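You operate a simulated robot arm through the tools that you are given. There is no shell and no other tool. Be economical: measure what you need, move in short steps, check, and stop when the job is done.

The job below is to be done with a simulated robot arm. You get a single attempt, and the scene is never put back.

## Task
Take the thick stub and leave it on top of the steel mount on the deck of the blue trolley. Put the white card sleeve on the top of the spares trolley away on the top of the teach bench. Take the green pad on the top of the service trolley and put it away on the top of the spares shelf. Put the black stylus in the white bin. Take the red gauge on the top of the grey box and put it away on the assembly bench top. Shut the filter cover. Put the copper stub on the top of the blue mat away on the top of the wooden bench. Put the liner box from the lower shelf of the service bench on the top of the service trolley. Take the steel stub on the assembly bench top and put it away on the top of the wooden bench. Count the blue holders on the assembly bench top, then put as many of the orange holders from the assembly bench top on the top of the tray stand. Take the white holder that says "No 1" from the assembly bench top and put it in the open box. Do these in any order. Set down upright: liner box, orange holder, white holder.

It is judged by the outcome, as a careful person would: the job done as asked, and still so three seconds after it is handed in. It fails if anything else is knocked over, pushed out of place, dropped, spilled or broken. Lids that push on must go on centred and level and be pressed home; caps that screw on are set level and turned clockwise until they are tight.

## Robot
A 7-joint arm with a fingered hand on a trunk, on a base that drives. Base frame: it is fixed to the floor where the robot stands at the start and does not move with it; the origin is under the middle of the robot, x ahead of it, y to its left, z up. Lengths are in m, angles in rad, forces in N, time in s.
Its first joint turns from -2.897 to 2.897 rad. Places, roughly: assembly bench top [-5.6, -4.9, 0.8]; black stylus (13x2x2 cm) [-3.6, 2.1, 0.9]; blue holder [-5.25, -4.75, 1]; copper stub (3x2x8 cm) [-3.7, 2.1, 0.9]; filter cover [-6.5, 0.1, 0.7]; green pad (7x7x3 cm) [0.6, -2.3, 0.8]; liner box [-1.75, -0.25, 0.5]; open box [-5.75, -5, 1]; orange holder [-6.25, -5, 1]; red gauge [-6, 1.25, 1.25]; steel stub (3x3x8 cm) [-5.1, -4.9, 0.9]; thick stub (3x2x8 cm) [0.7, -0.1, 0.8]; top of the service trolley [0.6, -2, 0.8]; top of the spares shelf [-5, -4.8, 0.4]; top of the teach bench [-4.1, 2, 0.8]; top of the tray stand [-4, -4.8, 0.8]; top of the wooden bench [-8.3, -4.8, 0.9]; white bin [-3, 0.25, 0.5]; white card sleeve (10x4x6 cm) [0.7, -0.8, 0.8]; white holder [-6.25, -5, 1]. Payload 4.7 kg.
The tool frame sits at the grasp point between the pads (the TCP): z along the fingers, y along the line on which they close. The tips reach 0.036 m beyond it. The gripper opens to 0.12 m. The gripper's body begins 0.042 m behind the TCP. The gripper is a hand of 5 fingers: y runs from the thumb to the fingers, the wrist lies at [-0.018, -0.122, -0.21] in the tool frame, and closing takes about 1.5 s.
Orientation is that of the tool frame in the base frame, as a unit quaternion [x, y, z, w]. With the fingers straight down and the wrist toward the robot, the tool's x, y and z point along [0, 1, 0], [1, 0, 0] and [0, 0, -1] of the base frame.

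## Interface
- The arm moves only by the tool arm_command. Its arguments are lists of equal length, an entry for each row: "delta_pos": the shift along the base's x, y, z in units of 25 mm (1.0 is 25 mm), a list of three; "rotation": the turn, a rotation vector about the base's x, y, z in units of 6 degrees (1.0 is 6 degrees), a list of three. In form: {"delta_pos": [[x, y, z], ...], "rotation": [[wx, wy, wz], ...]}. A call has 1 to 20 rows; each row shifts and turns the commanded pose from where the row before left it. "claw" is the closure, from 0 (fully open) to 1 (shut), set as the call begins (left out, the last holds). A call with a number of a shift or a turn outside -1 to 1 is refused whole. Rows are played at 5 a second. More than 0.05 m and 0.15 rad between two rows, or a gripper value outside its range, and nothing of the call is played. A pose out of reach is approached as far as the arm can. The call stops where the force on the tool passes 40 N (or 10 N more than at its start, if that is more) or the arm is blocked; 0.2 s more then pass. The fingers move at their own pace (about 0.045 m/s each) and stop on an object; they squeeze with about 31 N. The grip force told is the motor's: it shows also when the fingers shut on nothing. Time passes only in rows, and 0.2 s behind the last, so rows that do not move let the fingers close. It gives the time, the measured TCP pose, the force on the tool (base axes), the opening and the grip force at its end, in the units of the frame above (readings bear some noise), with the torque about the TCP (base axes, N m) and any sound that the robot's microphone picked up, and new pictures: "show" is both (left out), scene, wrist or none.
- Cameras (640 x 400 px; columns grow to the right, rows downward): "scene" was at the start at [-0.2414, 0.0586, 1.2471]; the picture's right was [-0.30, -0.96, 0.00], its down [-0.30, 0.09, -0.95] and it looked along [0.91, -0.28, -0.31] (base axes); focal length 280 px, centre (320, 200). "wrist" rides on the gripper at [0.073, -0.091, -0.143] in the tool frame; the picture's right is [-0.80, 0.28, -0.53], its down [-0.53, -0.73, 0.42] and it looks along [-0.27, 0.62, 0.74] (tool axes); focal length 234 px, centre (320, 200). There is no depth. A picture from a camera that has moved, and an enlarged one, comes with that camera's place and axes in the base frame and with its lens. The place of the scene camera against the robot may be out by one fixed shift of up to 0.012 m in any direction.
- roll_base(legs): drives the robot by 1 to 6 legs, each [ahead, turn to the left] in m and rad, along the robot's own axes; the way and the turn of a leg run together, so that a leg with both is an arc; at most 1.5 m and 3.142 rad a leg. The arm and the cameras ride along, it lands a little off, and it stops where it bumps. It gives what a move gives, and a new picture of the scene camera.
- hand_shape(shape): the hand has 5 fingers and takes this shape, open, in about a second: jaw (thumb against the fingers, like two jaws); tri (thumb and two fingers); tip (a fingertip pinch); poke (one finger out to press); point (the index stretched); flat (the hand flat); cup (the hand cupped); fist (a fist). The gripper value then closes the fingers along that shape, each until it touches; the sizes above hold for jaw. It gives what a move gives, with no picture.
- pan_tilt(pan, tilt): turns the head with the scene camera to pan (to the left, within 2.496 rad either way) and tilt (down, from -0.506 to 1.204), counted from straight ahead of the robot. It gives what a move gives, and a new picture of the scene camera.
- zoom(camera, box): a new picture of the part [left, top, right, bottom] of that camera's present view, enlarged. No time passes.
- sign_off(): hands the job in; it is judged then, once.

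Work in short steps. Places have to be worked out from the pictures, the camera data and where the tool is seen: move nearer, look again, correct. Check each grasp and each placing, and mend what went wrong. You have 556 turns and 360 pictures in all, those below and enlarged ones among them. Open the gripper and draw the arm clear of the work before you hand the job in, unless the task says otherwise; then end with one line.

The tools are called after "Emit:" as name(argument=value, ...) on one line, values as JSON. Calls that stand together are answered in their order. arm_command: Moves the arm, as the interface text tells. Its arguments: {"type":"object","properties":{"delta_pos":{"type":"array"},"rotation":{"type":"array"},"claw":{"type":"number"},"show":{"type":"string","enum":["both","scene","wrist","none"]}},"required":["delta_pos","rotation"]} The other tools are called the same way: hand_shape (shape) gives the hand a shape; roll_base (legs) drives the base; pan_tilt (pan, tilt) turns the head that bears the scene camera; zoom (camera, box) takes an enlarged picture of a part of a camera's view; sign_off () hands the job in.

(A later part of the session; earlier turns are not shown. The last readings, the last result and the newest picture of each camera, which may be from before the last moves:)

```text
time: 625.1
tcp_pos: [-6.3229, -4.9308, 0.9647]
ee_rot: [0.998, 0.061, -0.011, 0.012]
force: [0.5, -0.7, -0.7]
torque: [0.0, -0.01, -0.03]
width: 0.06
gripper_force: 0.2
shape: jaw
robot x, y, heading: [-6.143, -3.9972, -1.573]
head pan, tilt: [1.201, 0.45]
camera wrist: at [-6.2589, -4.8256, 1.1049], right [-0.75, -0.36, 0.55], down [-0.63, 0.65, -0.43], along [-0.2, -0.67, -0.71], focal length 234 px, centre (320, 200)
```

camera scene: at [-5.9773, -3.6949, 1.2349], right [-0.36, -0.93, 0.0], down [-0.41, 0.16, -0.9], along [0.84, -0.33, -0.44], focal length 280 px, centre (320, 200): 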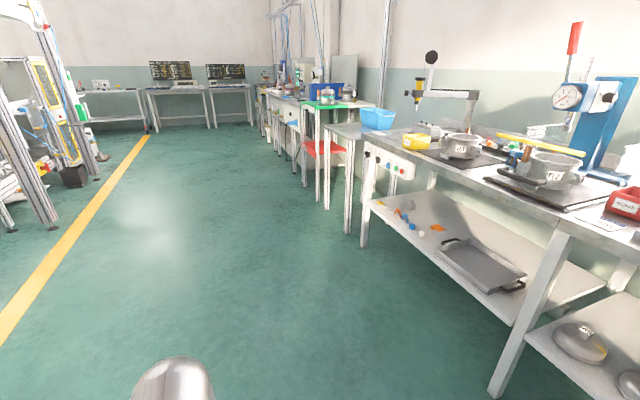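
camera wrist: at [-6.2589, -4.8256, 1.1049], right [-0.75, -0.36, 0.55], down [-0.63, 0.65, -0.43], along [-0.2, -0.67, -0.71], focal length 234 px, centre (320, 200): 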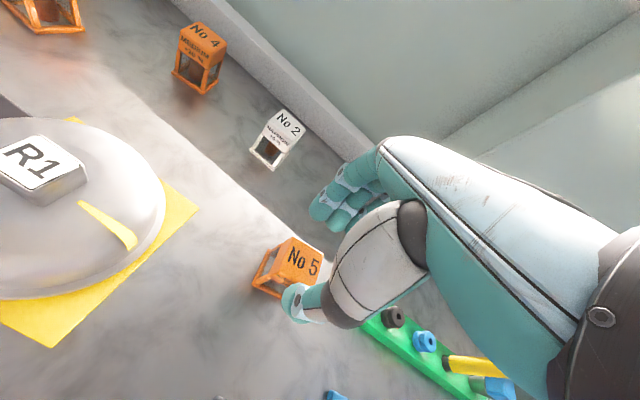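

Well aligned. Descend, grip and lift.

Emit:
arm_command(delta_pos=[[0, 0, -0.8], [0, 0, -0.8], [0, 0, -0.8], [0, 0, 0]], rotation=[[0, 0, 0], [0, 0, 0], [0, 0, 0], [0, 0, 0]], show="none")

Emit:
arm_command(delta_pos=[[0, 0, 0], [0, 0, 0], [0, 0, 0], [0, 0, 0], [0, 0, 0]], rotation=[[0, 0, 0], [0, 0, 0], [0, 0, 0], [0, 0, 0], [0, 0, 0]], claw=1, show="none")

Emit:
arm_command(delta_pos=[[0, 0, 0.5], [0, 0, 1], [0, 0, 1], [0, 0, 1], [0, 0, 1], [0, 0, 1], [0, 0.5, 1], [0, 1, 1], [0, 1, 0], [0, 1, 0], [0, 1, 0], [0, 1, 0], [0, 1, 0], [0, 1, 0], [0, 1, 0], [0, 1, 0], [0, 1, 0]], rotation=[[0, 0, 0], [0, 0, 0], [0, 0, 0], [0, 0, 0], [0, 0, 0], [0, 0, 0], [0, 0, 0], [0, 0, 0], [0, 0, 0], [0, 0, 0], [0, 0, 0], [0, 0, 0], [0, 0, 0], [0, 0, 0], [0, 0, 0], [0, 0, 0], [0, 0, 0]], show="wrist")

```text
time: 626.1
tcp_pos: [-6.3241, -4.9329, 0.9058]
ee_rot: [0.998, 0.061, -0.012, 0.013]
force: [0.6, 0.0, -0.6]
torque: [0.02, 0.03, 0.0]
width: 0.0598
gripper_force: 0.0
shape: jaw
robot x, y, heading: [-6.1441, -3.9964, -1.576]
head pan, tilt: [1.201, 0.45]
```

```text
time: 627.3
tcp_pos: [-6.3237, -4.9327, 0.9051]
ee_rot: [0.998, 0.06, -0.012, 0.014]
force: [0.8, 0.9, 0.2]
torque: [0.01, 0.0, -0.02]
width: 0.0348
gripper_force: 31.1
shape: jaw
robot x, y, heading: [-6.1375, -3.9959, -1.573]
head pan, tilt: [1.201, 0.45]
```

```text
time: 630.9
tcp_pos: [-6.324, -4.67, 1.0919]
ee_rot: [0.998, 0.063, -0.012, 0.013]
force: [-0.5, 0.2, -1.5]
torque: [0.05, -0.02, 0.03]
width: 0.035
gripper_force: 30.7
shape: jaw
robot x, y, heading: [-6.1443, -3.9972, -1.573]
head pan, tilt: [1.201, 0.45]
camera wrist: at [-6.2596, -4.5648, 1.2312], right [-0.75, -0.36, 0.55], down [-0.63, 0.65, -0.43], along [-0.2, -0.67, -0.72], focal length 234 px, centre (320, 200)
```

wrist: 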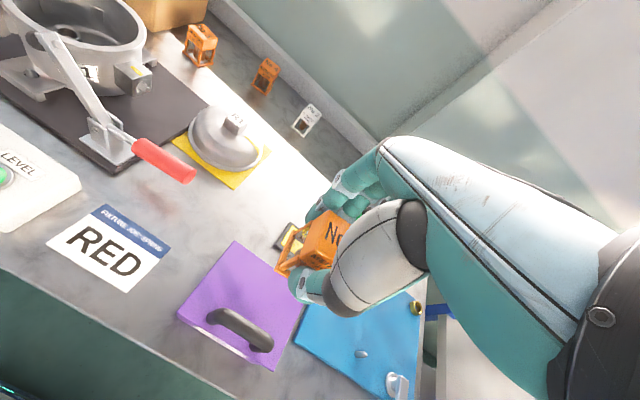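

No 5 is held. I drive to the tray stand: back, turn east, forward, and face the stand.

Emit:
roll_base(legs=[[-0.3, 0], [0, 1.57], [1.5, 0], [0.6, 0], [0, -1.57], [0.12, 0]])

Emit:
arm_command(delta_pos=[[0, 0, 0], [0, 0, 0]], rotation=[[0, 0, 0], [0, 0, 0]], show="wrist")

```text
time: 651.2
tcp_pos: [-4.3178, -4.505, 1.0921]
ee_rot: [0.999, 0.039, -0.012, 0.012]
force: [-0.4, 0.0, -1.1]
torque: [0.01, -0.02, -0.01]
width: 0.0346
gripper_force: 30.7
shape: jaw
robot x, y, heading: [-4.1065, -3.8412, -1.615]
head pan, tilt: [1.201, 0.45]
camera scene: at [-3.9323, -3.5439, 1.2349], right [-0.4, -0.92, 0.0], down [-0.4, 0.17, -0.9], along [0.83, -0.36, -0.44], focal length 280 px, centre (320, 200)
```

scene: 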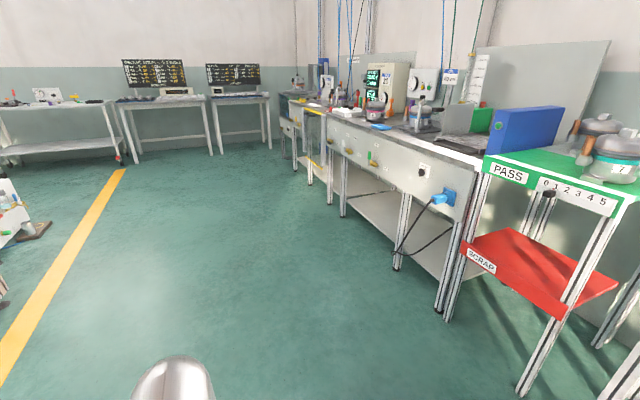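

```text
time: 651.8
tcp_pos: [-4.3183, -4.5028, 1.0928]
ee_rot: [0.999, 0.04, -0.012, 0.013]
force: [-0.4, 0.1, -0.8]
torque: [0.0, 0.01, -0.03]
width: 0.0347
gripper_force: 31.3
shape: jaw
robot x, y, heading: [-4.1069, -3.8419, -1.611]
head pan, tilt: [1.201, 0.45]
camera wrist: at [-4.2497, -4.4017, 1.2315], right [-0.77, -0.33, 0.55], down [-0.6, 0.68, -0.43], along [-0.23, -0.66, -0.72], focal length 234 px, centre (320, 200)
```

wrist: 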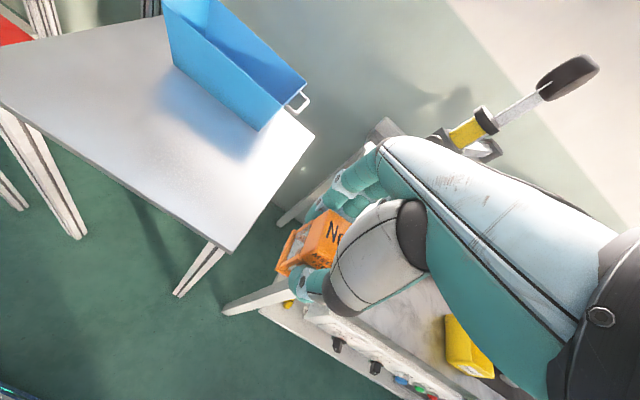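

The stand top is free in front of the blue tray. I place No 5 at about (-4.12,-4.69).

Emit:
arm_command(delta_pos=[[0.99, -0.93, 0], [0.99, -0.93, 0], [0.99, -0.93, 0], [0.99, -0.93, 0], [0.99, -0.93, 0], [0.99, -0.93, 0], [0.99, -0.93, 0], [0.99, -0.93, 0], [0, 0, -1], [0, 0, -1], [0, 0, -1], [0, 0, -1], [0, 0, -1], [0, 0, 0]], rotation=[[0, 0, 0], [0, 0, 0], [0, 0, 0], [0, 0, 0], [0, 0, 0], [0, 0, 0], [0, 0, 0], [0, 0, 0], [0, 0, 0], [0, 0, 0], [0, 0, 0], [0, 0, 0], [0, 0, 0], [0, 0, 0]], show="wrist")

```text
time: 654.8
tcp_pos: [-4.118, -4.6889, 0.9657]
ee_rot: [0.999, 0.04, -0.012, 0.013]
force: [0.0, 0.1, -2.1]
torque: [0.0, -0.02, -0.01]
width: 0.0345
gripper_force: 30.9
shape: jaw
robot x, y, heading: [-4.1088, -3.8405, -1.612]
head pan, tilt: [1.201, 0.45]
camera wrist: at [-4.049, -4.5854, 1.1054], right [-0.77, -0.33, 0.55], down [-0.6, 0.68, -0.43], along [-0.23, -0.66, -0.71], focal length 234 px, centre (320, 200)
```

wrist: 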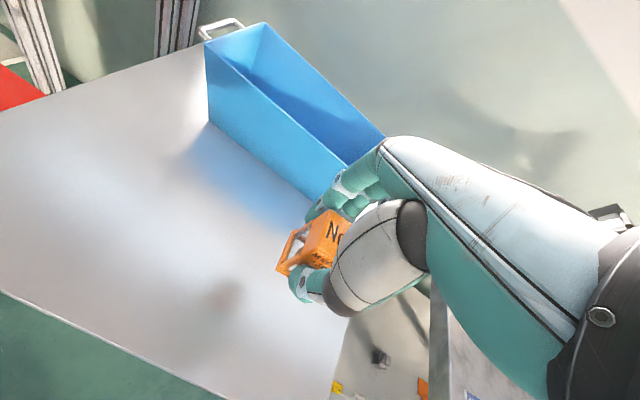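

Position fine. I lower to contact and release.

Emit:
arm_command(delta_pos=[[0, 0, -0.8], [0, 0, -0.6], [0, 0, -0.3], [0, 0, -0.2], [0, 0, -0.2], [0, 0, -0.2], [0, 0, -0.2], [0, 0, -0.2], [0, 0, -0.2]], rotation=[[0, 0, 0], [0, 0, 0], [0, 0, 0], [0, 0, 0], [0, 0, 0], [0, 0, 0], [0, 0, 0], [0, 0, 0], [0, 0, 0]], show="none")

Emit:
arm_command(delta_pos=[[0, 0, 0], [0, 0, 0], [0, 0, 0], [0, 0, 0]], rotation=[[0, 0, 0], [0, 0, 0], [0, 0, 0], [0, 0, 0]], claw=0.5, show="none")

Emit:
arm_command(delta_pos=[[0, 0, 0.6], [0, 0, 1], [0, 0, 1], [0, 0, 1], [0, 0, 1], [0, 0, 1], [0, 0, 1], [-0.3, 1, 0.5], [-0.5, 1, 0], [-0.5, 1, 0], [-0.5, 1, 0], [-0.5, 1, 0]], rotation=[[0, 0, 0], [0, 0, 0], [0, 0, 0], [0, 0, 0], [0, 0, 0], [0, 0, 0], [0, 0, 0], [0, 0, 0], [0, 0, 0], [0, 0, 0], [0, 0, 0], [0, 0, 0]], show="wrist")

```text
time: 656.8
tcp_pos: [-4.1202, -4.6898, 0.8932]
ee_rot: [0.999, 0.04, -0.012, 0.013]
force: [-0.1, -0.7, -0.7]
torque: [0.01, -0.02, 0.01]
width: 0.0345
gripper_force: 31.1
shape: jaw
robot x, y, heading: [-4.1096, -3.8394, -1.611]
head pan, tilt: [1.201, 0.45]
```

```text
time: 657.8
tcp_pos: [-4.1201, -4.6906, 0.895]
ee_rot: [0.999, 0.041, -0.012, 0.012]
force: [0.1, -0.1, 0.6]
torque: [-0.02, -0.04, -0.03]
width: 0.0598
gripper_force: 0.0
shape: jaw
robot x, y, heading: [-4.1078, -3.8384, -1.611]
head pan, tilt: [1.201, 0.45]
```

```text
time: 660.4
tcp_pos: [-4.177, -4.5634, 1.0712]
ee_rot: [0.999, 0.041, -0.012, 0.013]
force: [-0.3, 0.3, -0.6]
torque: [-0.01, -0.01, 0.02]
width: 0.0598
gripper_force: 0.1
shape: jaw
robot x, y, heading: [-4.1085, -3.838, -1.614]
head pan, tilt: [1.201, 0.45]
camera wrist: at [-4.1076, -4.4613, 1.2107], right [-0.77, -0.33, 0.55], down [-0.6, 0.68, -0.43], along [-0.23, -0.66, -0.72], focal length 234 px, centre (320, 200)
```

wrist: 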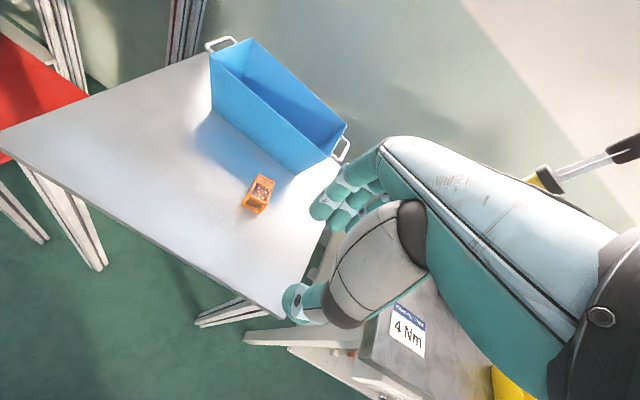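

I released before contact was felt; I check how the holder landed.

Emit:
zoom(camera="wrist", box=[220, 150, 300, 230])

```text
5.00 times, centred on (260, 190) of wrist
camera zoom: at [-4.1076, -4.4613, 1.2107], right [-0.77, -0.33, 0.55], down [-0.6, 0.68, -0.43], along [-0.23, -0.66, -0.72], focal length 1171 px, centre (620, 250)
```

zoom: 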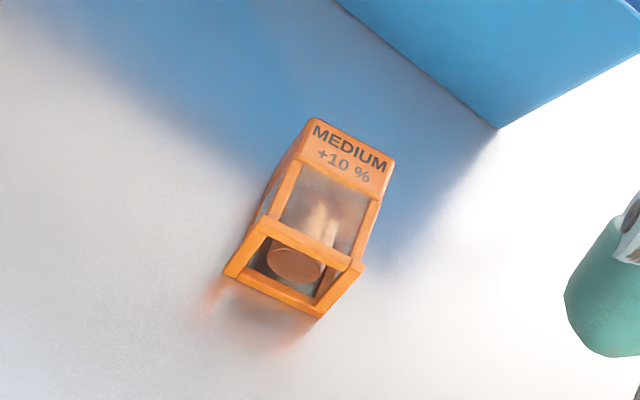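

It tipped onto its back (the stand top is actually at z≈0.75). I'll pick it up by its sides and turn it upright. First I rotate the hand to straddle it.

Emit:
arm_command(delta_pos=[[0.15, -0.2, 0], [0.15, -0.2, 0], [0.15, -0.2, 0], [0.15, -0.2, 0], [0.15, -0.2, 0], [0.15, -0.2, 0], [0.15, -0.6, 0], [0.15, -0.6, 0], [0.15, -0.6, -0.2], [0.15, -0.6, -0.2], [0.15, -0.6, -0.2], [0.15, -0.6, -0.2], [0.15, -0.6, -0.3], [0.15, -0.7, -0.3], [0.15, -0.7, -0.3], [0.15, -0.7, -0.3], [0.1, -0.7, -0.4], [0, -0.7, -0.4], [0, 0, 0]], rotation=[[0, 0, 0.97], [0, 0, 0.97], [0, 0, 0.97], [0, 0, 0.97], [0, 0, 0.97], [0, 0, 0.97], [0, 0, 0.97], [0, 0, 0.97], [0, 0, 0.97], [0, 0, 0.97], [0, 0, 0.97], [0, 0, 0.97], [0, 0, 0.97], [0, 0, 0.97], [0, 0, 0.97], [0, 0, 0.97], [0, 0, 0.97], [0, 0, 0.7], [0, 0, 0]], show="wrist")

```text
time: 664.4
tcp_pos: [-4.1131, -4.787, 1.0017]
ee_rot: [0.588, 0.809, 0.002, 0.018]
force: [0.5, -0.8, -0.3]
torque: [-0.03, 0.0, 0.06]
width: 0.0598
gripper_force: 0.1
shape: jaw
robot x, y, heading: [-4.1095, -3.8381, -1.611]
head pan, tilt: [1.201, 0.45]
camera wrist: at [-4.2268, -4.7423, 1.1413], right [0.5, -0.67, 0.55], down [-0.52, -0.74, -0.43], along [0.7, -0.08, -0.71], focal length 234 px, centre (320, 200)
```

wrist: 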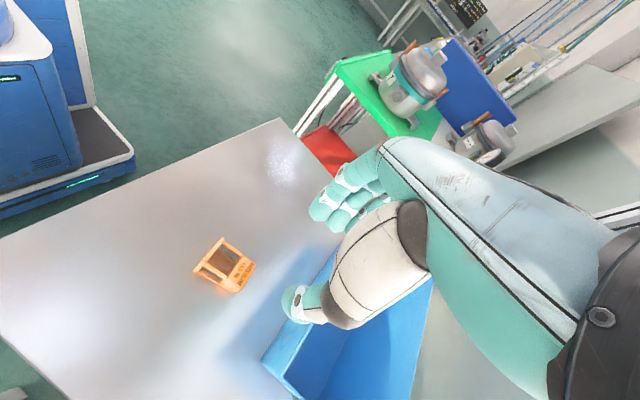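

The fallen holder is centred near (-4.115,-4.746), axis aligned with my hand. I move over its upper half and lower to grip.

Emit:
arm_command(delta_pos=[[0.1, 0.6, 0], [0, 0.5, -1], [0, 0, -1], [0, 0, -1], [0, 0, -1], [0, 0, -1], [0, 0, -0.8], [0, 0, 0]], rotation=[[0, 0, 0], [0, 0, 0], [0, 0, 0], [0, 0, 0], [0, 0, 0], [0, 0, 0], [0, 0, 0], [0, 0, 0]], show="wrist")

```text
time: 666.2
tcp_pos: [-4.1103, -4.7583, 0.857]
ee_rot: [0.589, 0.808, 0.002, 0.018]
force: [0.3, 0.2, -0.1]
torque: [-0.02, -0.04, 0.0]
width: 0.0599
gripper_force: 0.0
shape: jaw
robot x, y, heading: [-4.1093, -3.8381, -1.617]
head pan, tilt: [1.201, 0.45]
camera wrist: at [-4.2236, -4.7128, 0.9958], right [0.49, -0.67, 0.55], down [-0.52, -0.74, -0.43], along [0.69, -0.08, -0.71], focal length 234 px, centre (320, 200)
```

wrist: 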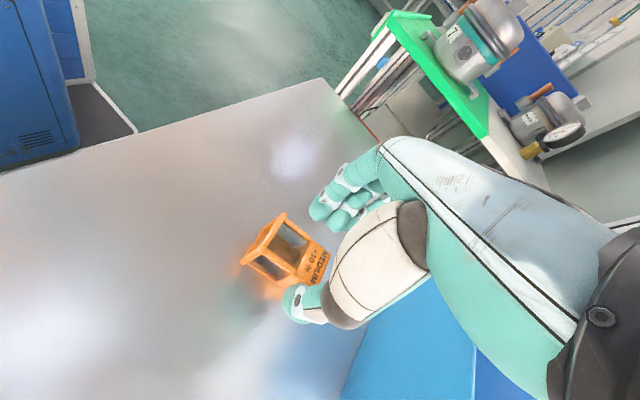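

Good. I lower the last bit and grip.

Emit:
arm_command(delta_pos=[[0.1, -0.3, -0.7], [0, 0, -0.6], [0, 0, 0]], rotation=[[0, 0, 0], [0, 0, 0], [0, 0, 0]], show="none")

Emit:
arm_command(delta_pos=[[0, 0, 0], [0, 0, 0], [0, 0, 0], [0, 0, 0], [0, 0, 0]], rotation=[[0, 0, 0], [0, 0, 0], [0, 0, 0], [0, 0, 0], [0, 0, 0]], claw=1, show="wrist")

```text
time: 667.0
tcp_pos: [-4.1095, -4.7666, 0.8256]
ee_rot: [0.589, 0.808, 0.003, 0.017]
force: [0.4, -0.6, -0.5]
torque: [0.03, -0.02, 0.01]
width: 0.0599
gripper_force: 0.1
shape: jaw
robot x, y, heading: [-4.1123, -3.8405, -1.61]
head pan, tilt: [1.201, 0.45]
```

```text
time: 668.2
tcp_pos: [-4.1107, -4.7668, 0.8258]
ee_rot: [0.589, 0.808, 0.003, 0.017]
force: [0.2, 0.9, -0.2]
torque: [-0.02, 0.0, -0.02]
width: 0.0349
gripper_force: 30.9
shape: jaw
robot x, y, heading: [-4.1106, -3.8379, -1.611]
head pan, tilt: [1.201, 0.45]
camera wrist: at [-4.2231, -4.7211, 0.9648], right [0.49, -0.67, 0.55], down [-0.52, -0.74, -0.43], along [0.69, -0.08, -0.71], focal length 234 px, centre (320, 200)
```

wrist: 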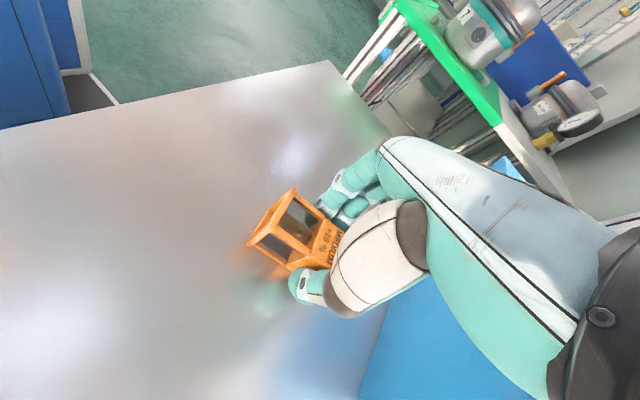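

Gripped by the block. I lift and rotate the hand 90° so the holder is upright.

Emit:
arm_command(delta_pos=[[0, 0, 0.6], [0, 0, 1], [0, 0, 1], [0, 0, 1], [0, 0, 0.5], [0, 0, 0], [0, 0, 0], [0, 0, 0], [0, 0, 0], [0, 0, 0], [0, 0, 0], [0, 0, 0], [0, 0, 0], [0, 0, 0], [0, 0, 0], [0, 0, 0], [0, 0, 0], [0, 0, 0], [0, 0, 0], [0, 0, 0]], rotation=[[0, 0, 0], [0, 0, 0], [0, 0, 0], [0, 0, 0], [-0.952, -0.305, 0], [-0.952, -0.305, 0], [-0.952, -0.305, 0], [-0.952, -0.305, 0], [-0.952, -0.305, 0], [-0.952, -0.305, 0], [-0.952, -0.305, 0], [-0.952, -0.305, 0], [-0.952, -0.305, 0], [-0.952, -0.305, 0], [-0.952, -0.305, 0], [-0.952, -0.305, 0], [-0.952, -0.305, 0], [-0.952, -0.305, 0], [-0.952, -0.305, 0], [0, 0, 0]], show="wrist")

Emit:
pan_tilt(pan=0.3, tilt=0.5)

```text
time: 672.4
tcp_pos: [-4.1088, -4.7691, 0.9283]
ee_rot: [0.495, 0.689, -0.303, 0.435]
force: [-0.3, 0.9, -1.1]
torque: [0.03, 0.02, -0.03]
width: 0.0346
gripper_force: 31.0
shape: jaw
out of reach, approached as far as the arm can: row 15, 16, 17, 18, 19
robot x, y, heading: [-4.1107, -3.8415, -1.611]
head pan, tilt: [1.201, 0.45]
camera wrist: at [-4.2471, -4.6441, 0.9251], right [0.21, 0.2, 0.96], down [-0.5, -0.82, 0.28], along [0.84, -0.53, -0.08], focal length 234 px, centre (320, 200)
```

wrist: 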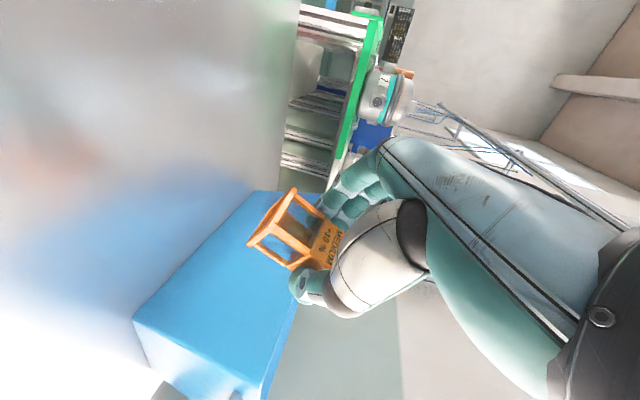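

```text
time: 673.6
tcp_pos: [-4.1093, -4.767, 0.9286]
ee_rot: [0.496, 0.688, -0.303, 0.434]
force: [0.2, 0.1, -1.3]
torque: [-0.04, -0.01, 0.02]
width: 0.0347
gripper_force: 30.8
shape: jaw
robot x, y, heading: [-4.107, -3.8404, -1.615]
head pan, tilt: [0.3, 0.499]
camera scene: at [-3.9932, -3.5951, 1.2304], right [-0.97, -0.26, 0.0], down [-0.12, 0.46, -0.88], along [0.23, -0.85, -0.48], focal length 280 px, centre (320, 200)
```

scene: 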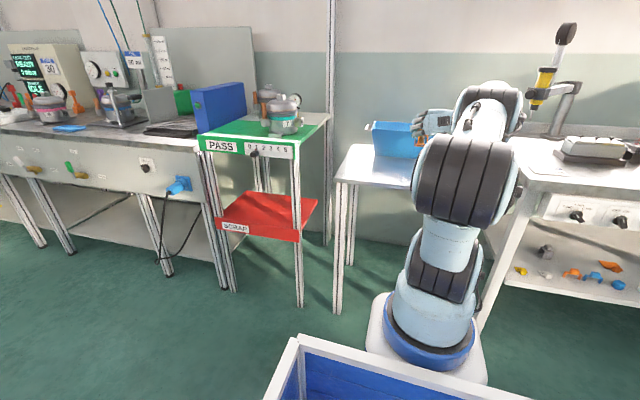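

The hand reached 64° of the 90°. Standing farther back should flatten the forearm; I back the base 0.25 m, extend and continue the rotation.

Emit:
roll_base(legs=[[-0.25, 0]])

Emit:
arm_command(delta_pos=[[0, -1, 0], [0, -1, 0], [0, -1, 0], [0, -1, 0], [0, -1, 0], [0, -1, 0], [0, -1, 0], [0, -1, 0], [0, -1, 0], [0, 0, 0], [0, 0, 0], [0, 0, 0], [0, 0, 0], [0, 0, 0], [0, 0, 0]], rotation=[[0, 0, 0], [0, 0, 0], [0, 0, 0], [0, 0, 0], [0, 0, 0], [0, 0, 0], [0, 0, 0], [0, 0, 0], [-0.952, -0.305, 0], [-0.952, -0.305, 0], [-0.952, -0.305, 0], [-0.952, -0.305, 0], [-0.4, -0.13, 0], [0, 0, 0], [0, 0, 0]], show="none")

```text
time: 675.4
tcp_pos: [-4.0917, -4.521, 0.929]
ee_rot: [0.492, 0.691, -0.301, 0.436]
force: [-0.4, -0.3, -1.5]
torque: [0.01, 0.01, -0.02]
width: 0.0348
gripper_force: 30.7
shape: jaw
robot x, y, heading: [-4.1013, -3.5926, -1.603]
head pan, tilt: [0.3, 0.499]
camera scene: at [-3.9861, -3.3475, 1.2304], right [-0.96, -0.26, 0.0], down [-0.13, 0.46, -0.88], along [0.23, -0.85, -0.48], focal length 280 px, centre (320, 200)
```

scene: 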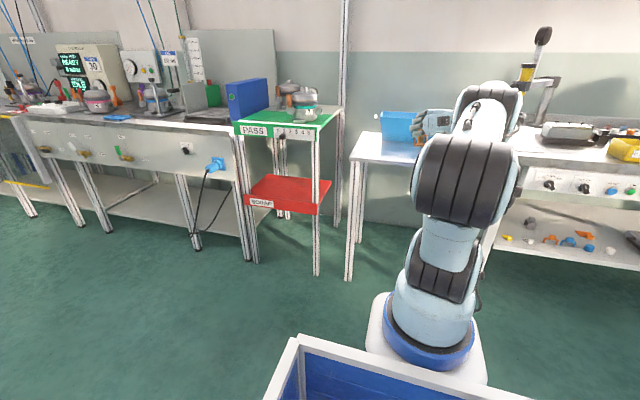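

```text
time: 678.6
tcp_pos: [-4.0909, -4.7477, 0.935]
ee_rot: [0.459, 0.644, -0.35, 0.502]
force: [0.6, 0.1, 0.5]
torque: [-0.01, 0.01, 0.01]
width: 0.0347
gripper_force: 30.6
shape: jaw
out of reach, approached as far as the arm can: row 10, 11, 12
robot x, y, heading: [-4.0976, -3.5918, -1.604]
head pan, tilt: [0.3, 0.499]
```

Only about 14° of lean remains — safe to set down. I lower toward the stand.

Emit:
arm_command(delta_pos=[[0, 0, -0.8], [0, 0, -0.8], [0, 0, -0.8], [0, 0, -0.6], [0, 0, -0.2], [0, 0, -0.2], [0, 0, 0]], rotation=[[0, 0, 0], [0, 0, 0], [0, 0, 0], [0, 0, 0], [0, 0, 0], [0, 0, 0], [0, 0, 0]], show="wrist")

```text
time: 680.2
tcp_pos: [-4.0905, -4.7928, 0.9297]
ee_rot: [0.455, 0.637, -0.355, 0.511]
force: [-0.2, -0.1, -1.5]
torque: [0.03, 0.0, -0.01]
width: 0.0345
gripper_force: 31.0
shape: jaw
out of reach, approached as far as the arm can: row 1, 2, 3, 4, 5, 6
robot x, y, heading: [-4.1001, -3.5907, -1.604]
head pan, tilt: [0.3, 0.499]
camera wrist: at [-4.2278, -4.6743, 0.8901], right [0.14, 0.4, 0.91], down [-0.52, -0.75, 0.41], along [0.84, -0.53, 0.1], focal length 234 px, centre (320, 200)
```

wrist: 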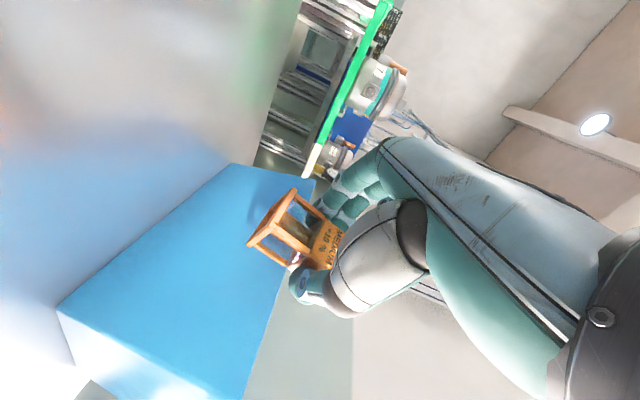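

That posture can't go low. A sideways roll worked well before: I return to tool-down, yaw so the hand faces the stand radially, and then roll about the closing axis instead.

Emit:
arm_command(delta_pos=[[0, 0.6, 0.3], [0, 0.6, 0.3], [0, 0.6, 0.3], [0, 0.6, 0.3], [0, 0.4, 0], [0, 0.4, 0], [0, 0.4, 0], [0, 0, 0], [0, 0, 0], [0, 0, 0], [0, 0, 0], [0, 0, 0], [0, 0, 0], [0, 0, 0]], rotation=[[0.952, 0.305, 0], [0.952, 0.305, 0], [0.952, 0.305, 0], [0.952, 0.305, 0], [0.952, 0.305, 0], [0.952, 0.305, 0], [0.952, 0.305, 0], [0.952, 0.305, 0], [0.952, 0.305, 0], [0.952, 0.305, 0], [0.952, 0.305, 0], [0.952, 0.305, 0], [0.76, 0.244, 0], [0, 0, 0]], show="none")

Emit:
arm_command(delta_pos=[[0, 0, 0], [0, 0, 0], [0, 0, 0], [0, 0, 0], [0, 0, 0], [0, 0, 0], [0, 0, 0], [0, 0, 0], [0, 0, 0], [0, 0, 0], [0, 0, 0], [0, 0, 0], [0, 0, 0], [0, 0, 0], [0, 0, 0], [0, 0, 0], [0, 0, 0], [0, 0, 0], [0, 0, 0]], rotation=[[0, 0, -1], [0, 0, -1], [0, 0, -1], [0, 0, -1], [0, 0, -1], [0, 0, -1], [0, 0, -1], [0, 0, -1], [0, 0, -1], [0, 0, -1], [0, 0, -1], [0, 0, -1], [0, 0, -1], [0, 0, -1], [0, 0, -1], [0, 0, -1], [0, 0, -1], [0, 0, -1], [0, 0, 0]], show="wrist")

```text
time: 683.2
tcp_pos: [-4.0874, -4.6525, 0.9417]
ee_rot: [0.589, 0.808, 0.007, 0.019]
force: [0.5, 1.3, 0.2]
torque: [-0.05, -0.05, 0.02]
width: 0.0346
gripper_force: 30.7
shape: jaw
out of reach, approached as far as the arm can: row 11, 12, 13
robot x, y, heading: [-4.0978, -3.5914, -1.607]
head pan, tilt: [0.3, 0.499]
```

```text
time: 687.2
tcp_pos: [-4.0877, -4.6527, 0.9418]
ee_rot: [1.0, -0.003, -0.01, 0.016]
force: [-1.2, 1.2, -1.5]
torque: [-0.03, 0.05, 0.0]
width: 0.0348
gripper_force: 30.7
shape: jaw
robot x, y, heading: [-4.1041, -3.5948, -1.607]
head pan, tilt: [0.3, 0.499]
camera wrist: at [-4.0117, -4.5562, 1.08], right [-0.79, -0.26, 0.55], down [-0.54, 0.72, -0.44], along [-0.28, -0.64, -0.71], focal length 234 px, centre (320, 200)
```

wrist: 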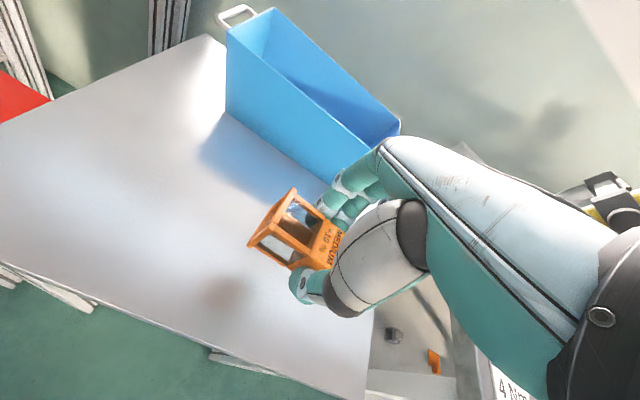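

Now I roll about the closing axis by 90° so the holder points upright.

Emit:
arm_command(delta_pos=[[0, -0.2, 0], [0, -0.2, 0], [0, -0.2, 0], [0, -0.2, 0], [0, -0.2, 0], [0, -0.2, 0], [0, -0.2, 0], [0, -0.2, 0], [0, -0.2, 0], [0, -0.2, 0], [0, -0.2, 0], [0, -0.2, 0], [0, -0.2, 0], [0, 0, 0], [0, 0, 0], [0, 0, 0]], rotation=[[0, 1, 0], [0, 1, 0], [0, 1, 0], [0, 1, 0], [0, 1, 0], [0, 1, 0], [0, 1, 0], [0, 1, 0], [0, 1, 0], [0, 1, 0], [0, 1, 0], [0, 1, 0], [0, 1, 0], [0, 1, 0], [0, 1, 0], [0, 0, 0]], show="wrist")

```text
time: 690.6
tcp_pos: [-4.0875, -4.7188, 0.9418]
ee_rot: [-0.699, -0.01, 0.714, -0.014]
force: [0.2, -1.5, -0.3]
torque: [0.0, -0.04, 0.01]
width: 0.0348
gripper_force: 31.0
shape: jaw
robot x, y, heading: [-4.099, -3.5939, -1.601]
head pan, tilt: [0.3, 0.499]
camera wrist: at [-3.9482, -4.6214, 0.865], right [0.55, -0.26, 0.79], down [-0.44, 0.72, 0.54], along [-0.71, -0.64, 0.28], focal length 234 px, centre (320, 200)
```

wrist: 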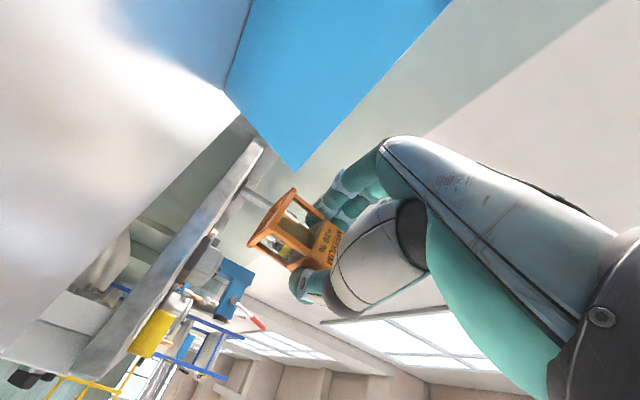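

Fully upright. I lower to just above the surface.

Emit:
arm_command(delta_pos=[[0, 0, -0.8], [0, 0, -0.8], [0, 0, -0.8], [0, 0, -0.8], [0, 0, -0.2], [0, 0, -0.2], [0, 0, -0.2], [0, 0, 0]], rotation=[[0, 0, 0], [0, 0, 0], [0, 0, 0], [0, 0, 0], [0, 0, 0], [0, 0, 0], [0, 0, 0], [0, 0, 0]], show="wrist")

```text
time: 691.7
tcp_pos: [-4.0846, -4.7209, 0.873]
ee_rot: [-0.701, -0.005, 0.713, -0.018]
force: [0.2, -2.6, 8.2]
torque: [0.79, -1.5, -0.38]
width: 0.0346
gripper_force: 30.9
shape: jaw
robot x, y, heading: [-4.1012, -3.5932, -1.604]
head pan, tilt: [0.3, 0.499]
stopped in row 5: the force on the tool passed its limit (the readings are from after the stop); the commanded pose is now the measured one
camera wrist: at [-3.9457, -4.625, 0.7964], right [0.55, -0.25, 0.8], down [-0.44, 0.73, 0.53], along [-0.71, -0.64, 0.29], focal length 234 px, centre (320, 200)
```

wrist: 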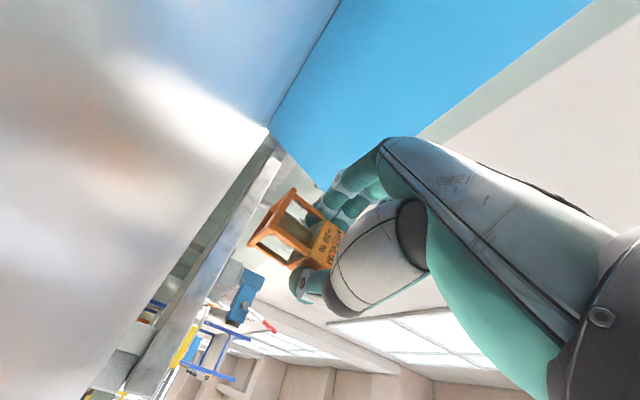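

The camera housing touched the stand. Nearer the front edge it will hang clear: I raise, move 8 cm toward the edge, and lower again.

Emit:
arm_command(delta_pos=[[0, 0, 1], [0, 1, 0.2], [0, 1, 0], [0, 1, 0], [0, 0.3, 0], [0, 0, -1], [0, 0, -0.8], [0, 0, -0.4], [0, 0, -0.2], [0, 0, 0]], rotation=[[0, 0, 0], [0, 0, 0], [0, 0, 0], [0, 0, 0], [0, 0, 0], [0, 0, 0], [0, 0, 0], [0, 0, 0], [0, 0, 0], [0, 0, 0]], show="wrist")

```text
time: 693.9
tcp_pos: [-4.0863, -4.6365, 0.8407]
ee_rot: [-0.7, -0.005, 0.714, -0.017]
force: [-0.6, 0.2, -1.2]
torque: [0.03, -0.02, -0.01]
width: 0.0347
gripper_force: 31.0
shape: jaw
robot x, y, heading: [-4.0987, -3.5917, -1.601]
head pan, tilt: [0.3, 0.499]
camera wrist: at [-3.9461, -4.5408, 0.7641], right [0.55, -0.25, 0.8], down [-0.44, 0.73, 0.53], along [-0.71, -0.64, 0.29], focal length 234 px, centre (320, 200)
```

wrist: 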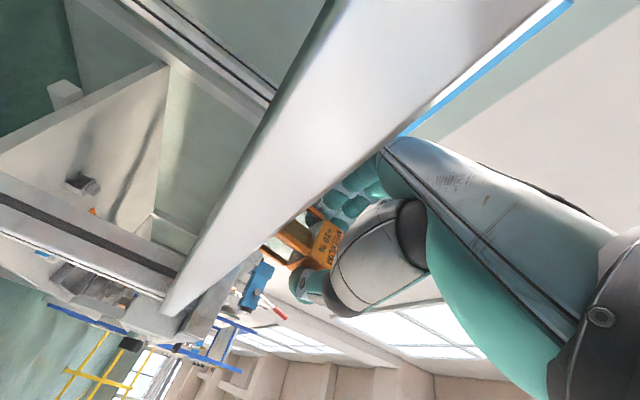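

Holder hovers over the stand near the front edge. I continue down in small steps to contact.

Emit:
arm_command(delta_pos=[[0, 0, -0.12], [0, 0, -0.12], [0, 0, -0.12], [0, 0, 0]], rotation=[[0, 0, 0], [0, 0, 0], [0, 0, 0], [0, 0, 0]], show="none")

Emit:
arm_command(delta_pos=[[0, 0, -0.12], [0, 0, -0.12], [0, 0, 0]], rotation=[[0, 0, 0], [0, 0, 0], [0, 0, 0]], show="wrist")

```text
time: 694.9
tcp_pos: [-4.0852, -4.6367, 0.8326]
ee_rot: [-0.7, -0.006, 0.714, -0.017]
force: [0.2, 0.0, -1.9]
torque: [0.02, -0.04, 0.02]
width: 0.0346
gripper_force: 31.2
shape: jaw
robot x, y, heading: [-4.0979, -3.5928, -1.609]
head pan, tilt: [0.3, 0.499]
```

```text
time: 695.7
tcp_pos: [-4.0848, -4.6372, 0.8278]
ee_rot: [-0.7, -0.005, 0.714, -0.017]
force: [0.0, -1.6, 4.6]
torque: [0.02, 0.18, 0.07]
width: 0.0347
gripper_force: 31.6
shape: jaw
robot x, y, heading: [-4.1007, -3.5931, -1.61]
head pan, tilt: [0.3, 0.499]
camera wrist: at [-3.9453, -4.5415, 0.7504], right [0.55, -0.25, 0.8], down [-0.44, 0.73, 0.53], along [-0.71, -0.64, 0.29], focal length 234 px, centre (320, 200)
```

wrist: 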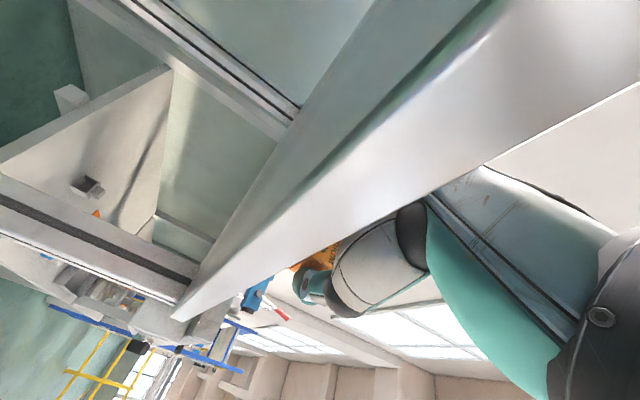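

Light contact (5 N). I press one more millimetre to confirm.

Emit:
arm_command(delta_pos=[[0, 0, -0.06], [0, 0, 0]], rotation=[[0, 0, 0], [0, 0, 0]], show="none")

Emit:
zoom(camera="scene", box=[360, 90, 480, 190])

```text
time: 696.3
tcp_pos: [-4.0851, -4.637, 0.8262]
ee_rot: [-0.7, -0.005, 0.713, -0.017]
force: [-0.6, -0.9, 8.1]
torque: [-0.02, 0.27, 0.03]
width: 0.0349
gripper_force: 30.6
shape: jaw
robot x, y, heading: [-4.0999, -3.5917, -1.602]
head pan, tilt: [0.3, 0.499]
```

```text
4.00 times, centred on (420, 140) of scene
camera zoom: at [-3.986, -3.347, 1.2304], right [-0.96, -0.26, 0.0], down [-0.13, 0.46, -0.88], along [0.23, -0.85, -0.48], focal length 1121 px, centre (-80, 440)
```

zoom: 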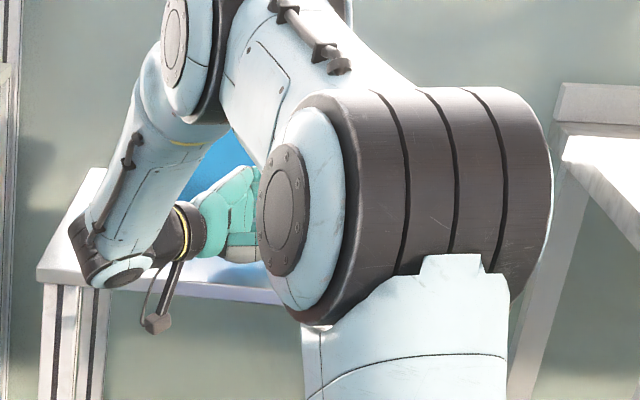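

Contact is steady. I open the fingers gently and look.

Emit:
arm_command(delta_pos=[[0, 0, 0], [0, 0, 0], [0, 0, 0], [0, 0, 0]], rotation=[[0, 0, 0], [0, 0, 0], [0, 0, 0], [0, 0, 0]], claw=0.55, show="none")

Emit:
arm_command(delta_pos=[[0.5, 0, 0], [1, 0, 0], [1, 0, 0], [1, 0, 0], [1, 0, 0], [1, 0, 0], [0.5, 0, 0]], rotation=[[0, 0, 0], [0, 0, 0], [0, 0, 0], [0, 0, 0], [0, 0, 0], [0, 0, 0], [0, 0, 0]], show="wrist")

```text
time: 697.3
tcp_pos: [-4.0843, -4.6381, 0.8237]
ee_rot: [-0.701, -0.006, 0.713, -0.018]
force: [-0.2, 0.0, 0.4]
torque: [-0.01, 0.03, 0.02]
width: 0.0534
gripper_force: 0.0
shape: jaw
robot x, y, heading: [-4.101, -3.5919, -1.602]
head pan, tilt: [0.3, 0.499]
```

```text
time: 698.9
tcp_pos: [-3.9353, -4.6399, 0.8231]
ee_rot: [-0.7, -0.005, 0.714, -0.017]
force: [0.1, -0.1, 0.6]
torque: [0.01, -0.02, 0.01]
width: 0.0537
gripper_force: 0.1
shape: jaw
robot x, y, heading: [-4.0969, -3.5923, -1.602]
head pan, tilt: [0.3, 0.499]
camera wrist: at [-3.7955, -4.5422, 0.7465], right [0.55, -0.25, 0.8], down [-0.44, 0.73, 0.53], along [-0.71, -0.64, 0.29], focal length 234 px, centre (320, 200)
```

wrist: 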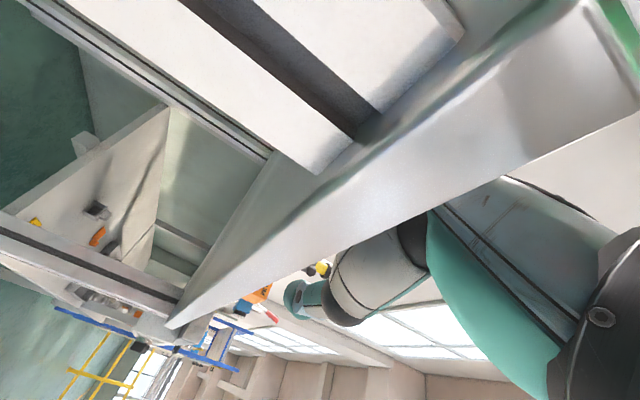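

The holder stands. I raise the hand and roll it back to tool-down.

Emit:
arm_command(delta_pos=[[0, 0.3, 1], [0, 0.3, 1], [0, 0.3, 1], [0, 0.3, 1], [0, 0, 1], [0, 0, 1], [0, 0, 1], [0, 0, 1], [0, 0, 0], [0, 0, 0], [0, 0, 0], [0, 0, 0], [0, 0, 0], [0, 0, 0], [0, 0, 0], [0, 0, 0], [0, 0, 0], [0, 0, 0], [0, 0, 0]], rotation=[[0, 0, 0], [0, 0, 0], [0, 0, 0], [0, 0, 0], [0, -1, 0], [0, -1, 0], [0, -1, 0], [0, -1, 0], [0, -1, 0], [0, -1, 0], [0, -1, 0], [0, -1, 0], [0, -1, 0], [0, -1, 0], [0, -1, 0], [0, -1, 0], [0, -1, 0], [0, -1, 0], [0, -1, 0]], show="wrist")

Emit:
zoom(camera="wrist", box=[200, 100, 440, 300])

```text
time: 702.9
tcp_pos: [-3.9352, -4.6067, 1.0245]
ee_rot: [1.0, -0.009, -0.009, 0.016]
force: [0.4, 0.6, 0.0]
torque: [-0.02, 0.0, 0.0]
width: 0.0539
gripper_force: 0.0
shape: jaw
robot x, y, heading: [-4.1003, -3.5888, -1.607]
head pan, tilt: [0.3, 0.499]
camera wrist: at [-3.8578, -4.5119, 1.164], right [-0.8, -0.25, 0.55], down [-0.53, 0.73, -0.44], along [-0.29, -0.64, -0.71], focal length 234 px, centre (320, 200)
```

wrist: 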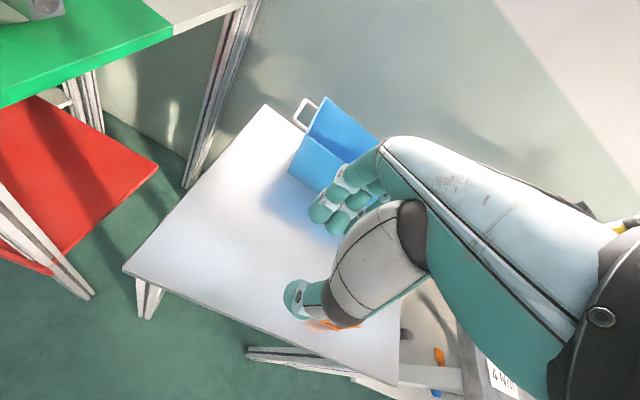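

```text
2.00 times, centred on (320, 200) of wrist
camera zoom: at [-3.8578, -4.5119, 1.164], right [-0.8, -0.25, 0.55], down [-0.53, 0.73, -0.44], along [-0.29, -0.64, -0.71], focal length 468 px, centre (320, 200)
```

zoom: 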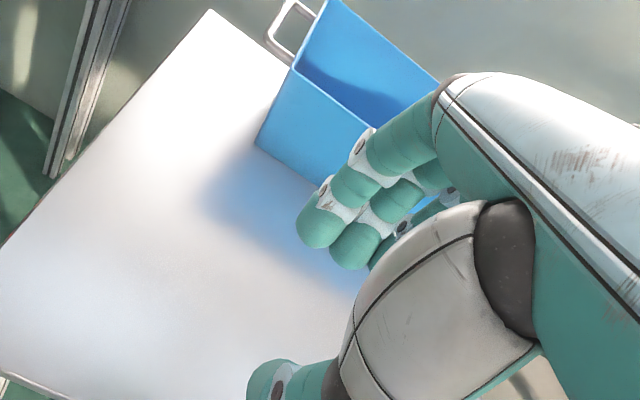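

I raise and retract the hand, then drive back to the assembly bench for orange No 3.

Emit:
arm_command(delta_pos=[[-0.5, 1, 0.5], [-0.5, 1, 0.5], [-0.5, 1, 0.5], [-0.5, 1, 0.5], [-0.5, 1, 0.5], [-0.5, 1, 0.5], [-0.5, 1, 0], [-0.5, 1, 0], [-0.5, 1, 0], [-0.5, 1, 0]], rotation=[[0, 0, 0], [0, 0, 0], [0, 0, 0], [0, 0, 0], [0, 0, 0], [0, 0, 0], [0, 0, 0], [0, 0, 0], [0, 0, 0], [0, 0, 0]], claw=0.5, show="wrist")

Emit:
roll_base(legs=[[0, -1.535], [1.5, 0], [0.42, 0], [0, 1.57], [0.38, 0]])

```text
time: 705.1
tcp_pos: [-4.0612, -4.3581, 1.0979]
ee_rot: [1.0, -0.009, -0.01, 0.015]
force: [0.6, -1.1, -0.1]
torque: [0.04, 0.01, 0.0]
width: 0.0594
gripper_force: 0.1
shape: jaw
robot x, y, heading: [-4.0988, -3.593, -1.602]
head pan, tilt: [0.3, 0.499]
camera wrist: at [-3.9836, -4.2623, 1.2368], right [-0.8, -0.25, 0.55], down [-0.53, 0.73, -0.44], along [-0.29, -0.64, -0.71], focal length 234 px, centre (320, 200)
```

wrist: 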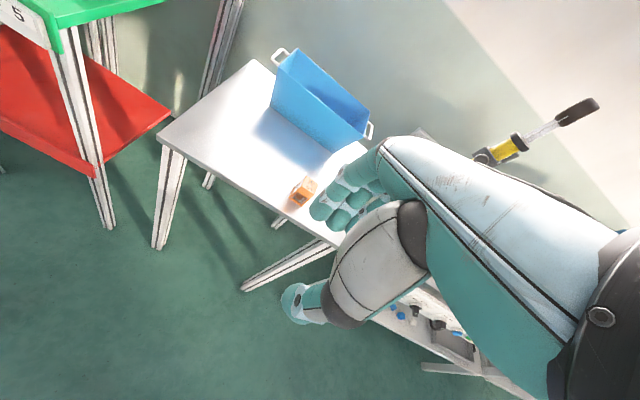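

```text
time: 724.2
tcp_pos: [-5.8996, -4.851, 1.0986]
ee_rot: [0.999, 0.036, -0.009, 0.017]
force: [-0.8, 0.4, 0.0]
torque: [-0.02, -0.04, -0.03]
width: 0.0596
gripper_force: 0.1
shape: jaw
robot x, y, heading: [-6.0065, -4.0886, -1.513]
head pan, tilt: [0.3, 0.499]
camera scene: at [-5.9159, -3.8366, 1.2304], right [-0.94, -0.35, 0.0], down [-0.17, 0.45, -0.88], along [0.31, -0.82, -0.48], focal length 280 px, centre (320, 200)
```

scene: 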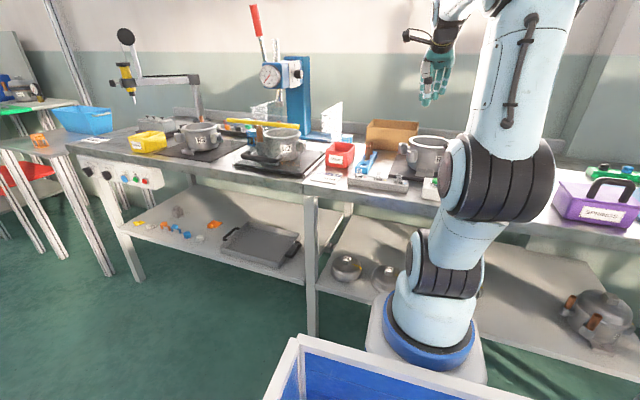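

I check the holder on the stand from here.

Emit:
zoom(camera="scene", box=[20, 120, 68, 156])

Emit:
arm_command(delta_pos=[[0, 0, 0.2], [0, 0, 0]], rotation=[[0, 0, 0], [0, 0, 0]], show="wrist")

```text
11.11 times, centred on (44, 138) of scene
camera zoom: at [-5.9159, -3.8366, 1.2304], right [-0.94, -0.35, 0.0], down [-0.17, 0.45, -0.88], along [0.31, -0.82, -0.48], focal length 3115 px, centre (3387, 889)
```

zoom: 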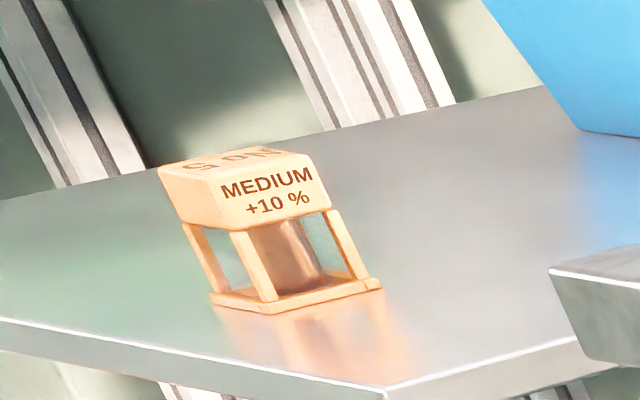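

```text
time: 724.8
tcp_pos: [-5.8983, -4.8492, 1.1035]
ee_rot: [0.999, 0.037, -0.008, 0.016]
force: [-1.1, 0.2, 0.0]
torque: [0.02, -0.01, -0.02]
width: 0.0595
gripper_force: 0.0
shape: jaw
robot x, y, heading: [-6.0068, -4.0877, -1.514]
head pan, tilt: [0.3, 0.499]
camera wrist: at [-5.8312, -4.7476, 1.2424], right [-0.77, -0.32, 0.55], down [-0.59, 0.68, -0.44], along [-0.23, -0.66, -0.71], focal length 234 px, centre (320, 200)
```

wrist: 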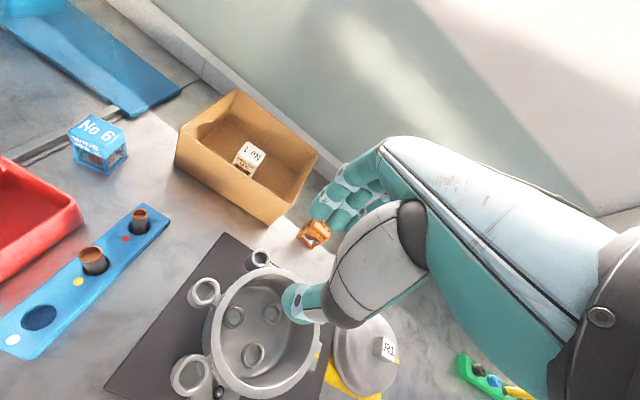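

I zoom on the box interior and O3.

Emit:
zoom(camera="wrist", box=[170, 80, 350, 260])

```text
2.22 times, centred on (260, 170) of wrist
camera zoom: at [-5.8312, -4.7476, 1.2424], right [-0.77, -0.32, 0.55], down [-0.59, 0.68, -0.44], along [-0.23, -0.66, -0.71], focal length 520 px, centre (453, 267)
```

zoom: 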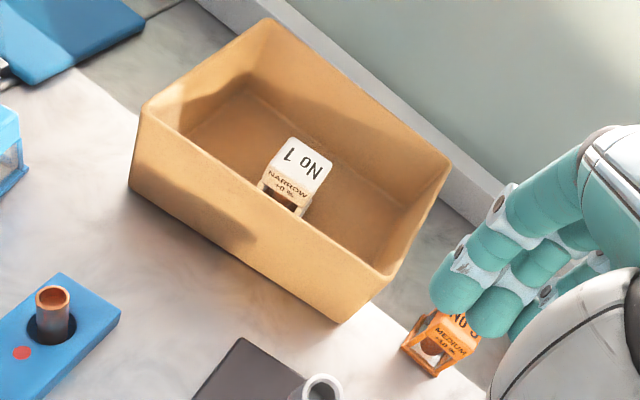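

White No 1 is upright in the box. O3 is at (-5.962,-5.002); I move above it and lower partway.

Emit:
arm_command(delta_pos=[[-0.5, -1, 0], [-0.5, -1, 0], [-0.5, -1, 0], [-0.5, -1, 0], [-0.5, -1, 0], [-0.05, -1, 0], [0, -0.1, -1], [0, 0, -1], [0, 0, -1], [0, 0, -1], [0, 0, -1], [0, 0, -0.5], [0, 0, 0]], rotation=[[0, 0, 0], [0, 0, 0], [0, 0, 0], [0, 0, 0], [0, 0, 0], [0, 0, 0], [0, 0, 0], [0, 0, 0], [0, 0, 0], [0, 0, 0], [0, 0, 0], [0, 0, 0], [0, 0, 0]], show="wrist")

```text
time: 727.6
tcp_pos: [-5.9641, -5.0014, 0.9656]
ee_rot: [0.999, 0.037, -0.009, 0.016]
force: [-0.2, -0.3, -0.6]
torque: [-0.03, -0.02, -0.02]
width: 0.0599
gripper_force: 0.0
shape: jaw
robot x, y, heading: [-6.0065, -4.093, -1.517]
head pan, tilt: [0.3, 0.499]
camera wrist: at [-5.895, -4.8993, 1.1044], right [-0.77, -0.32, 0.55], down [-0.59, 0.68, -0.44], along [-0.23, -0.66, -0.71], focal length 234 px, centre (320, 200)
```

wrist: 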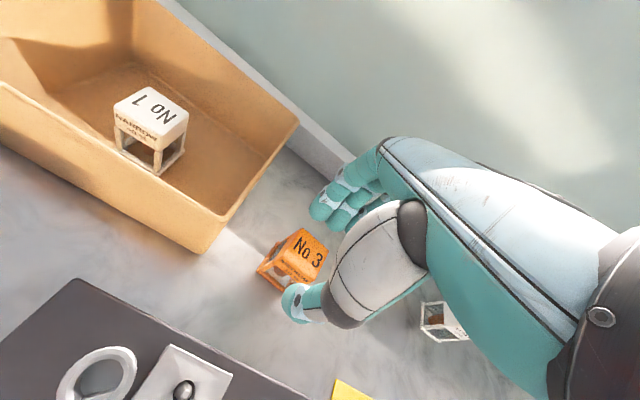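

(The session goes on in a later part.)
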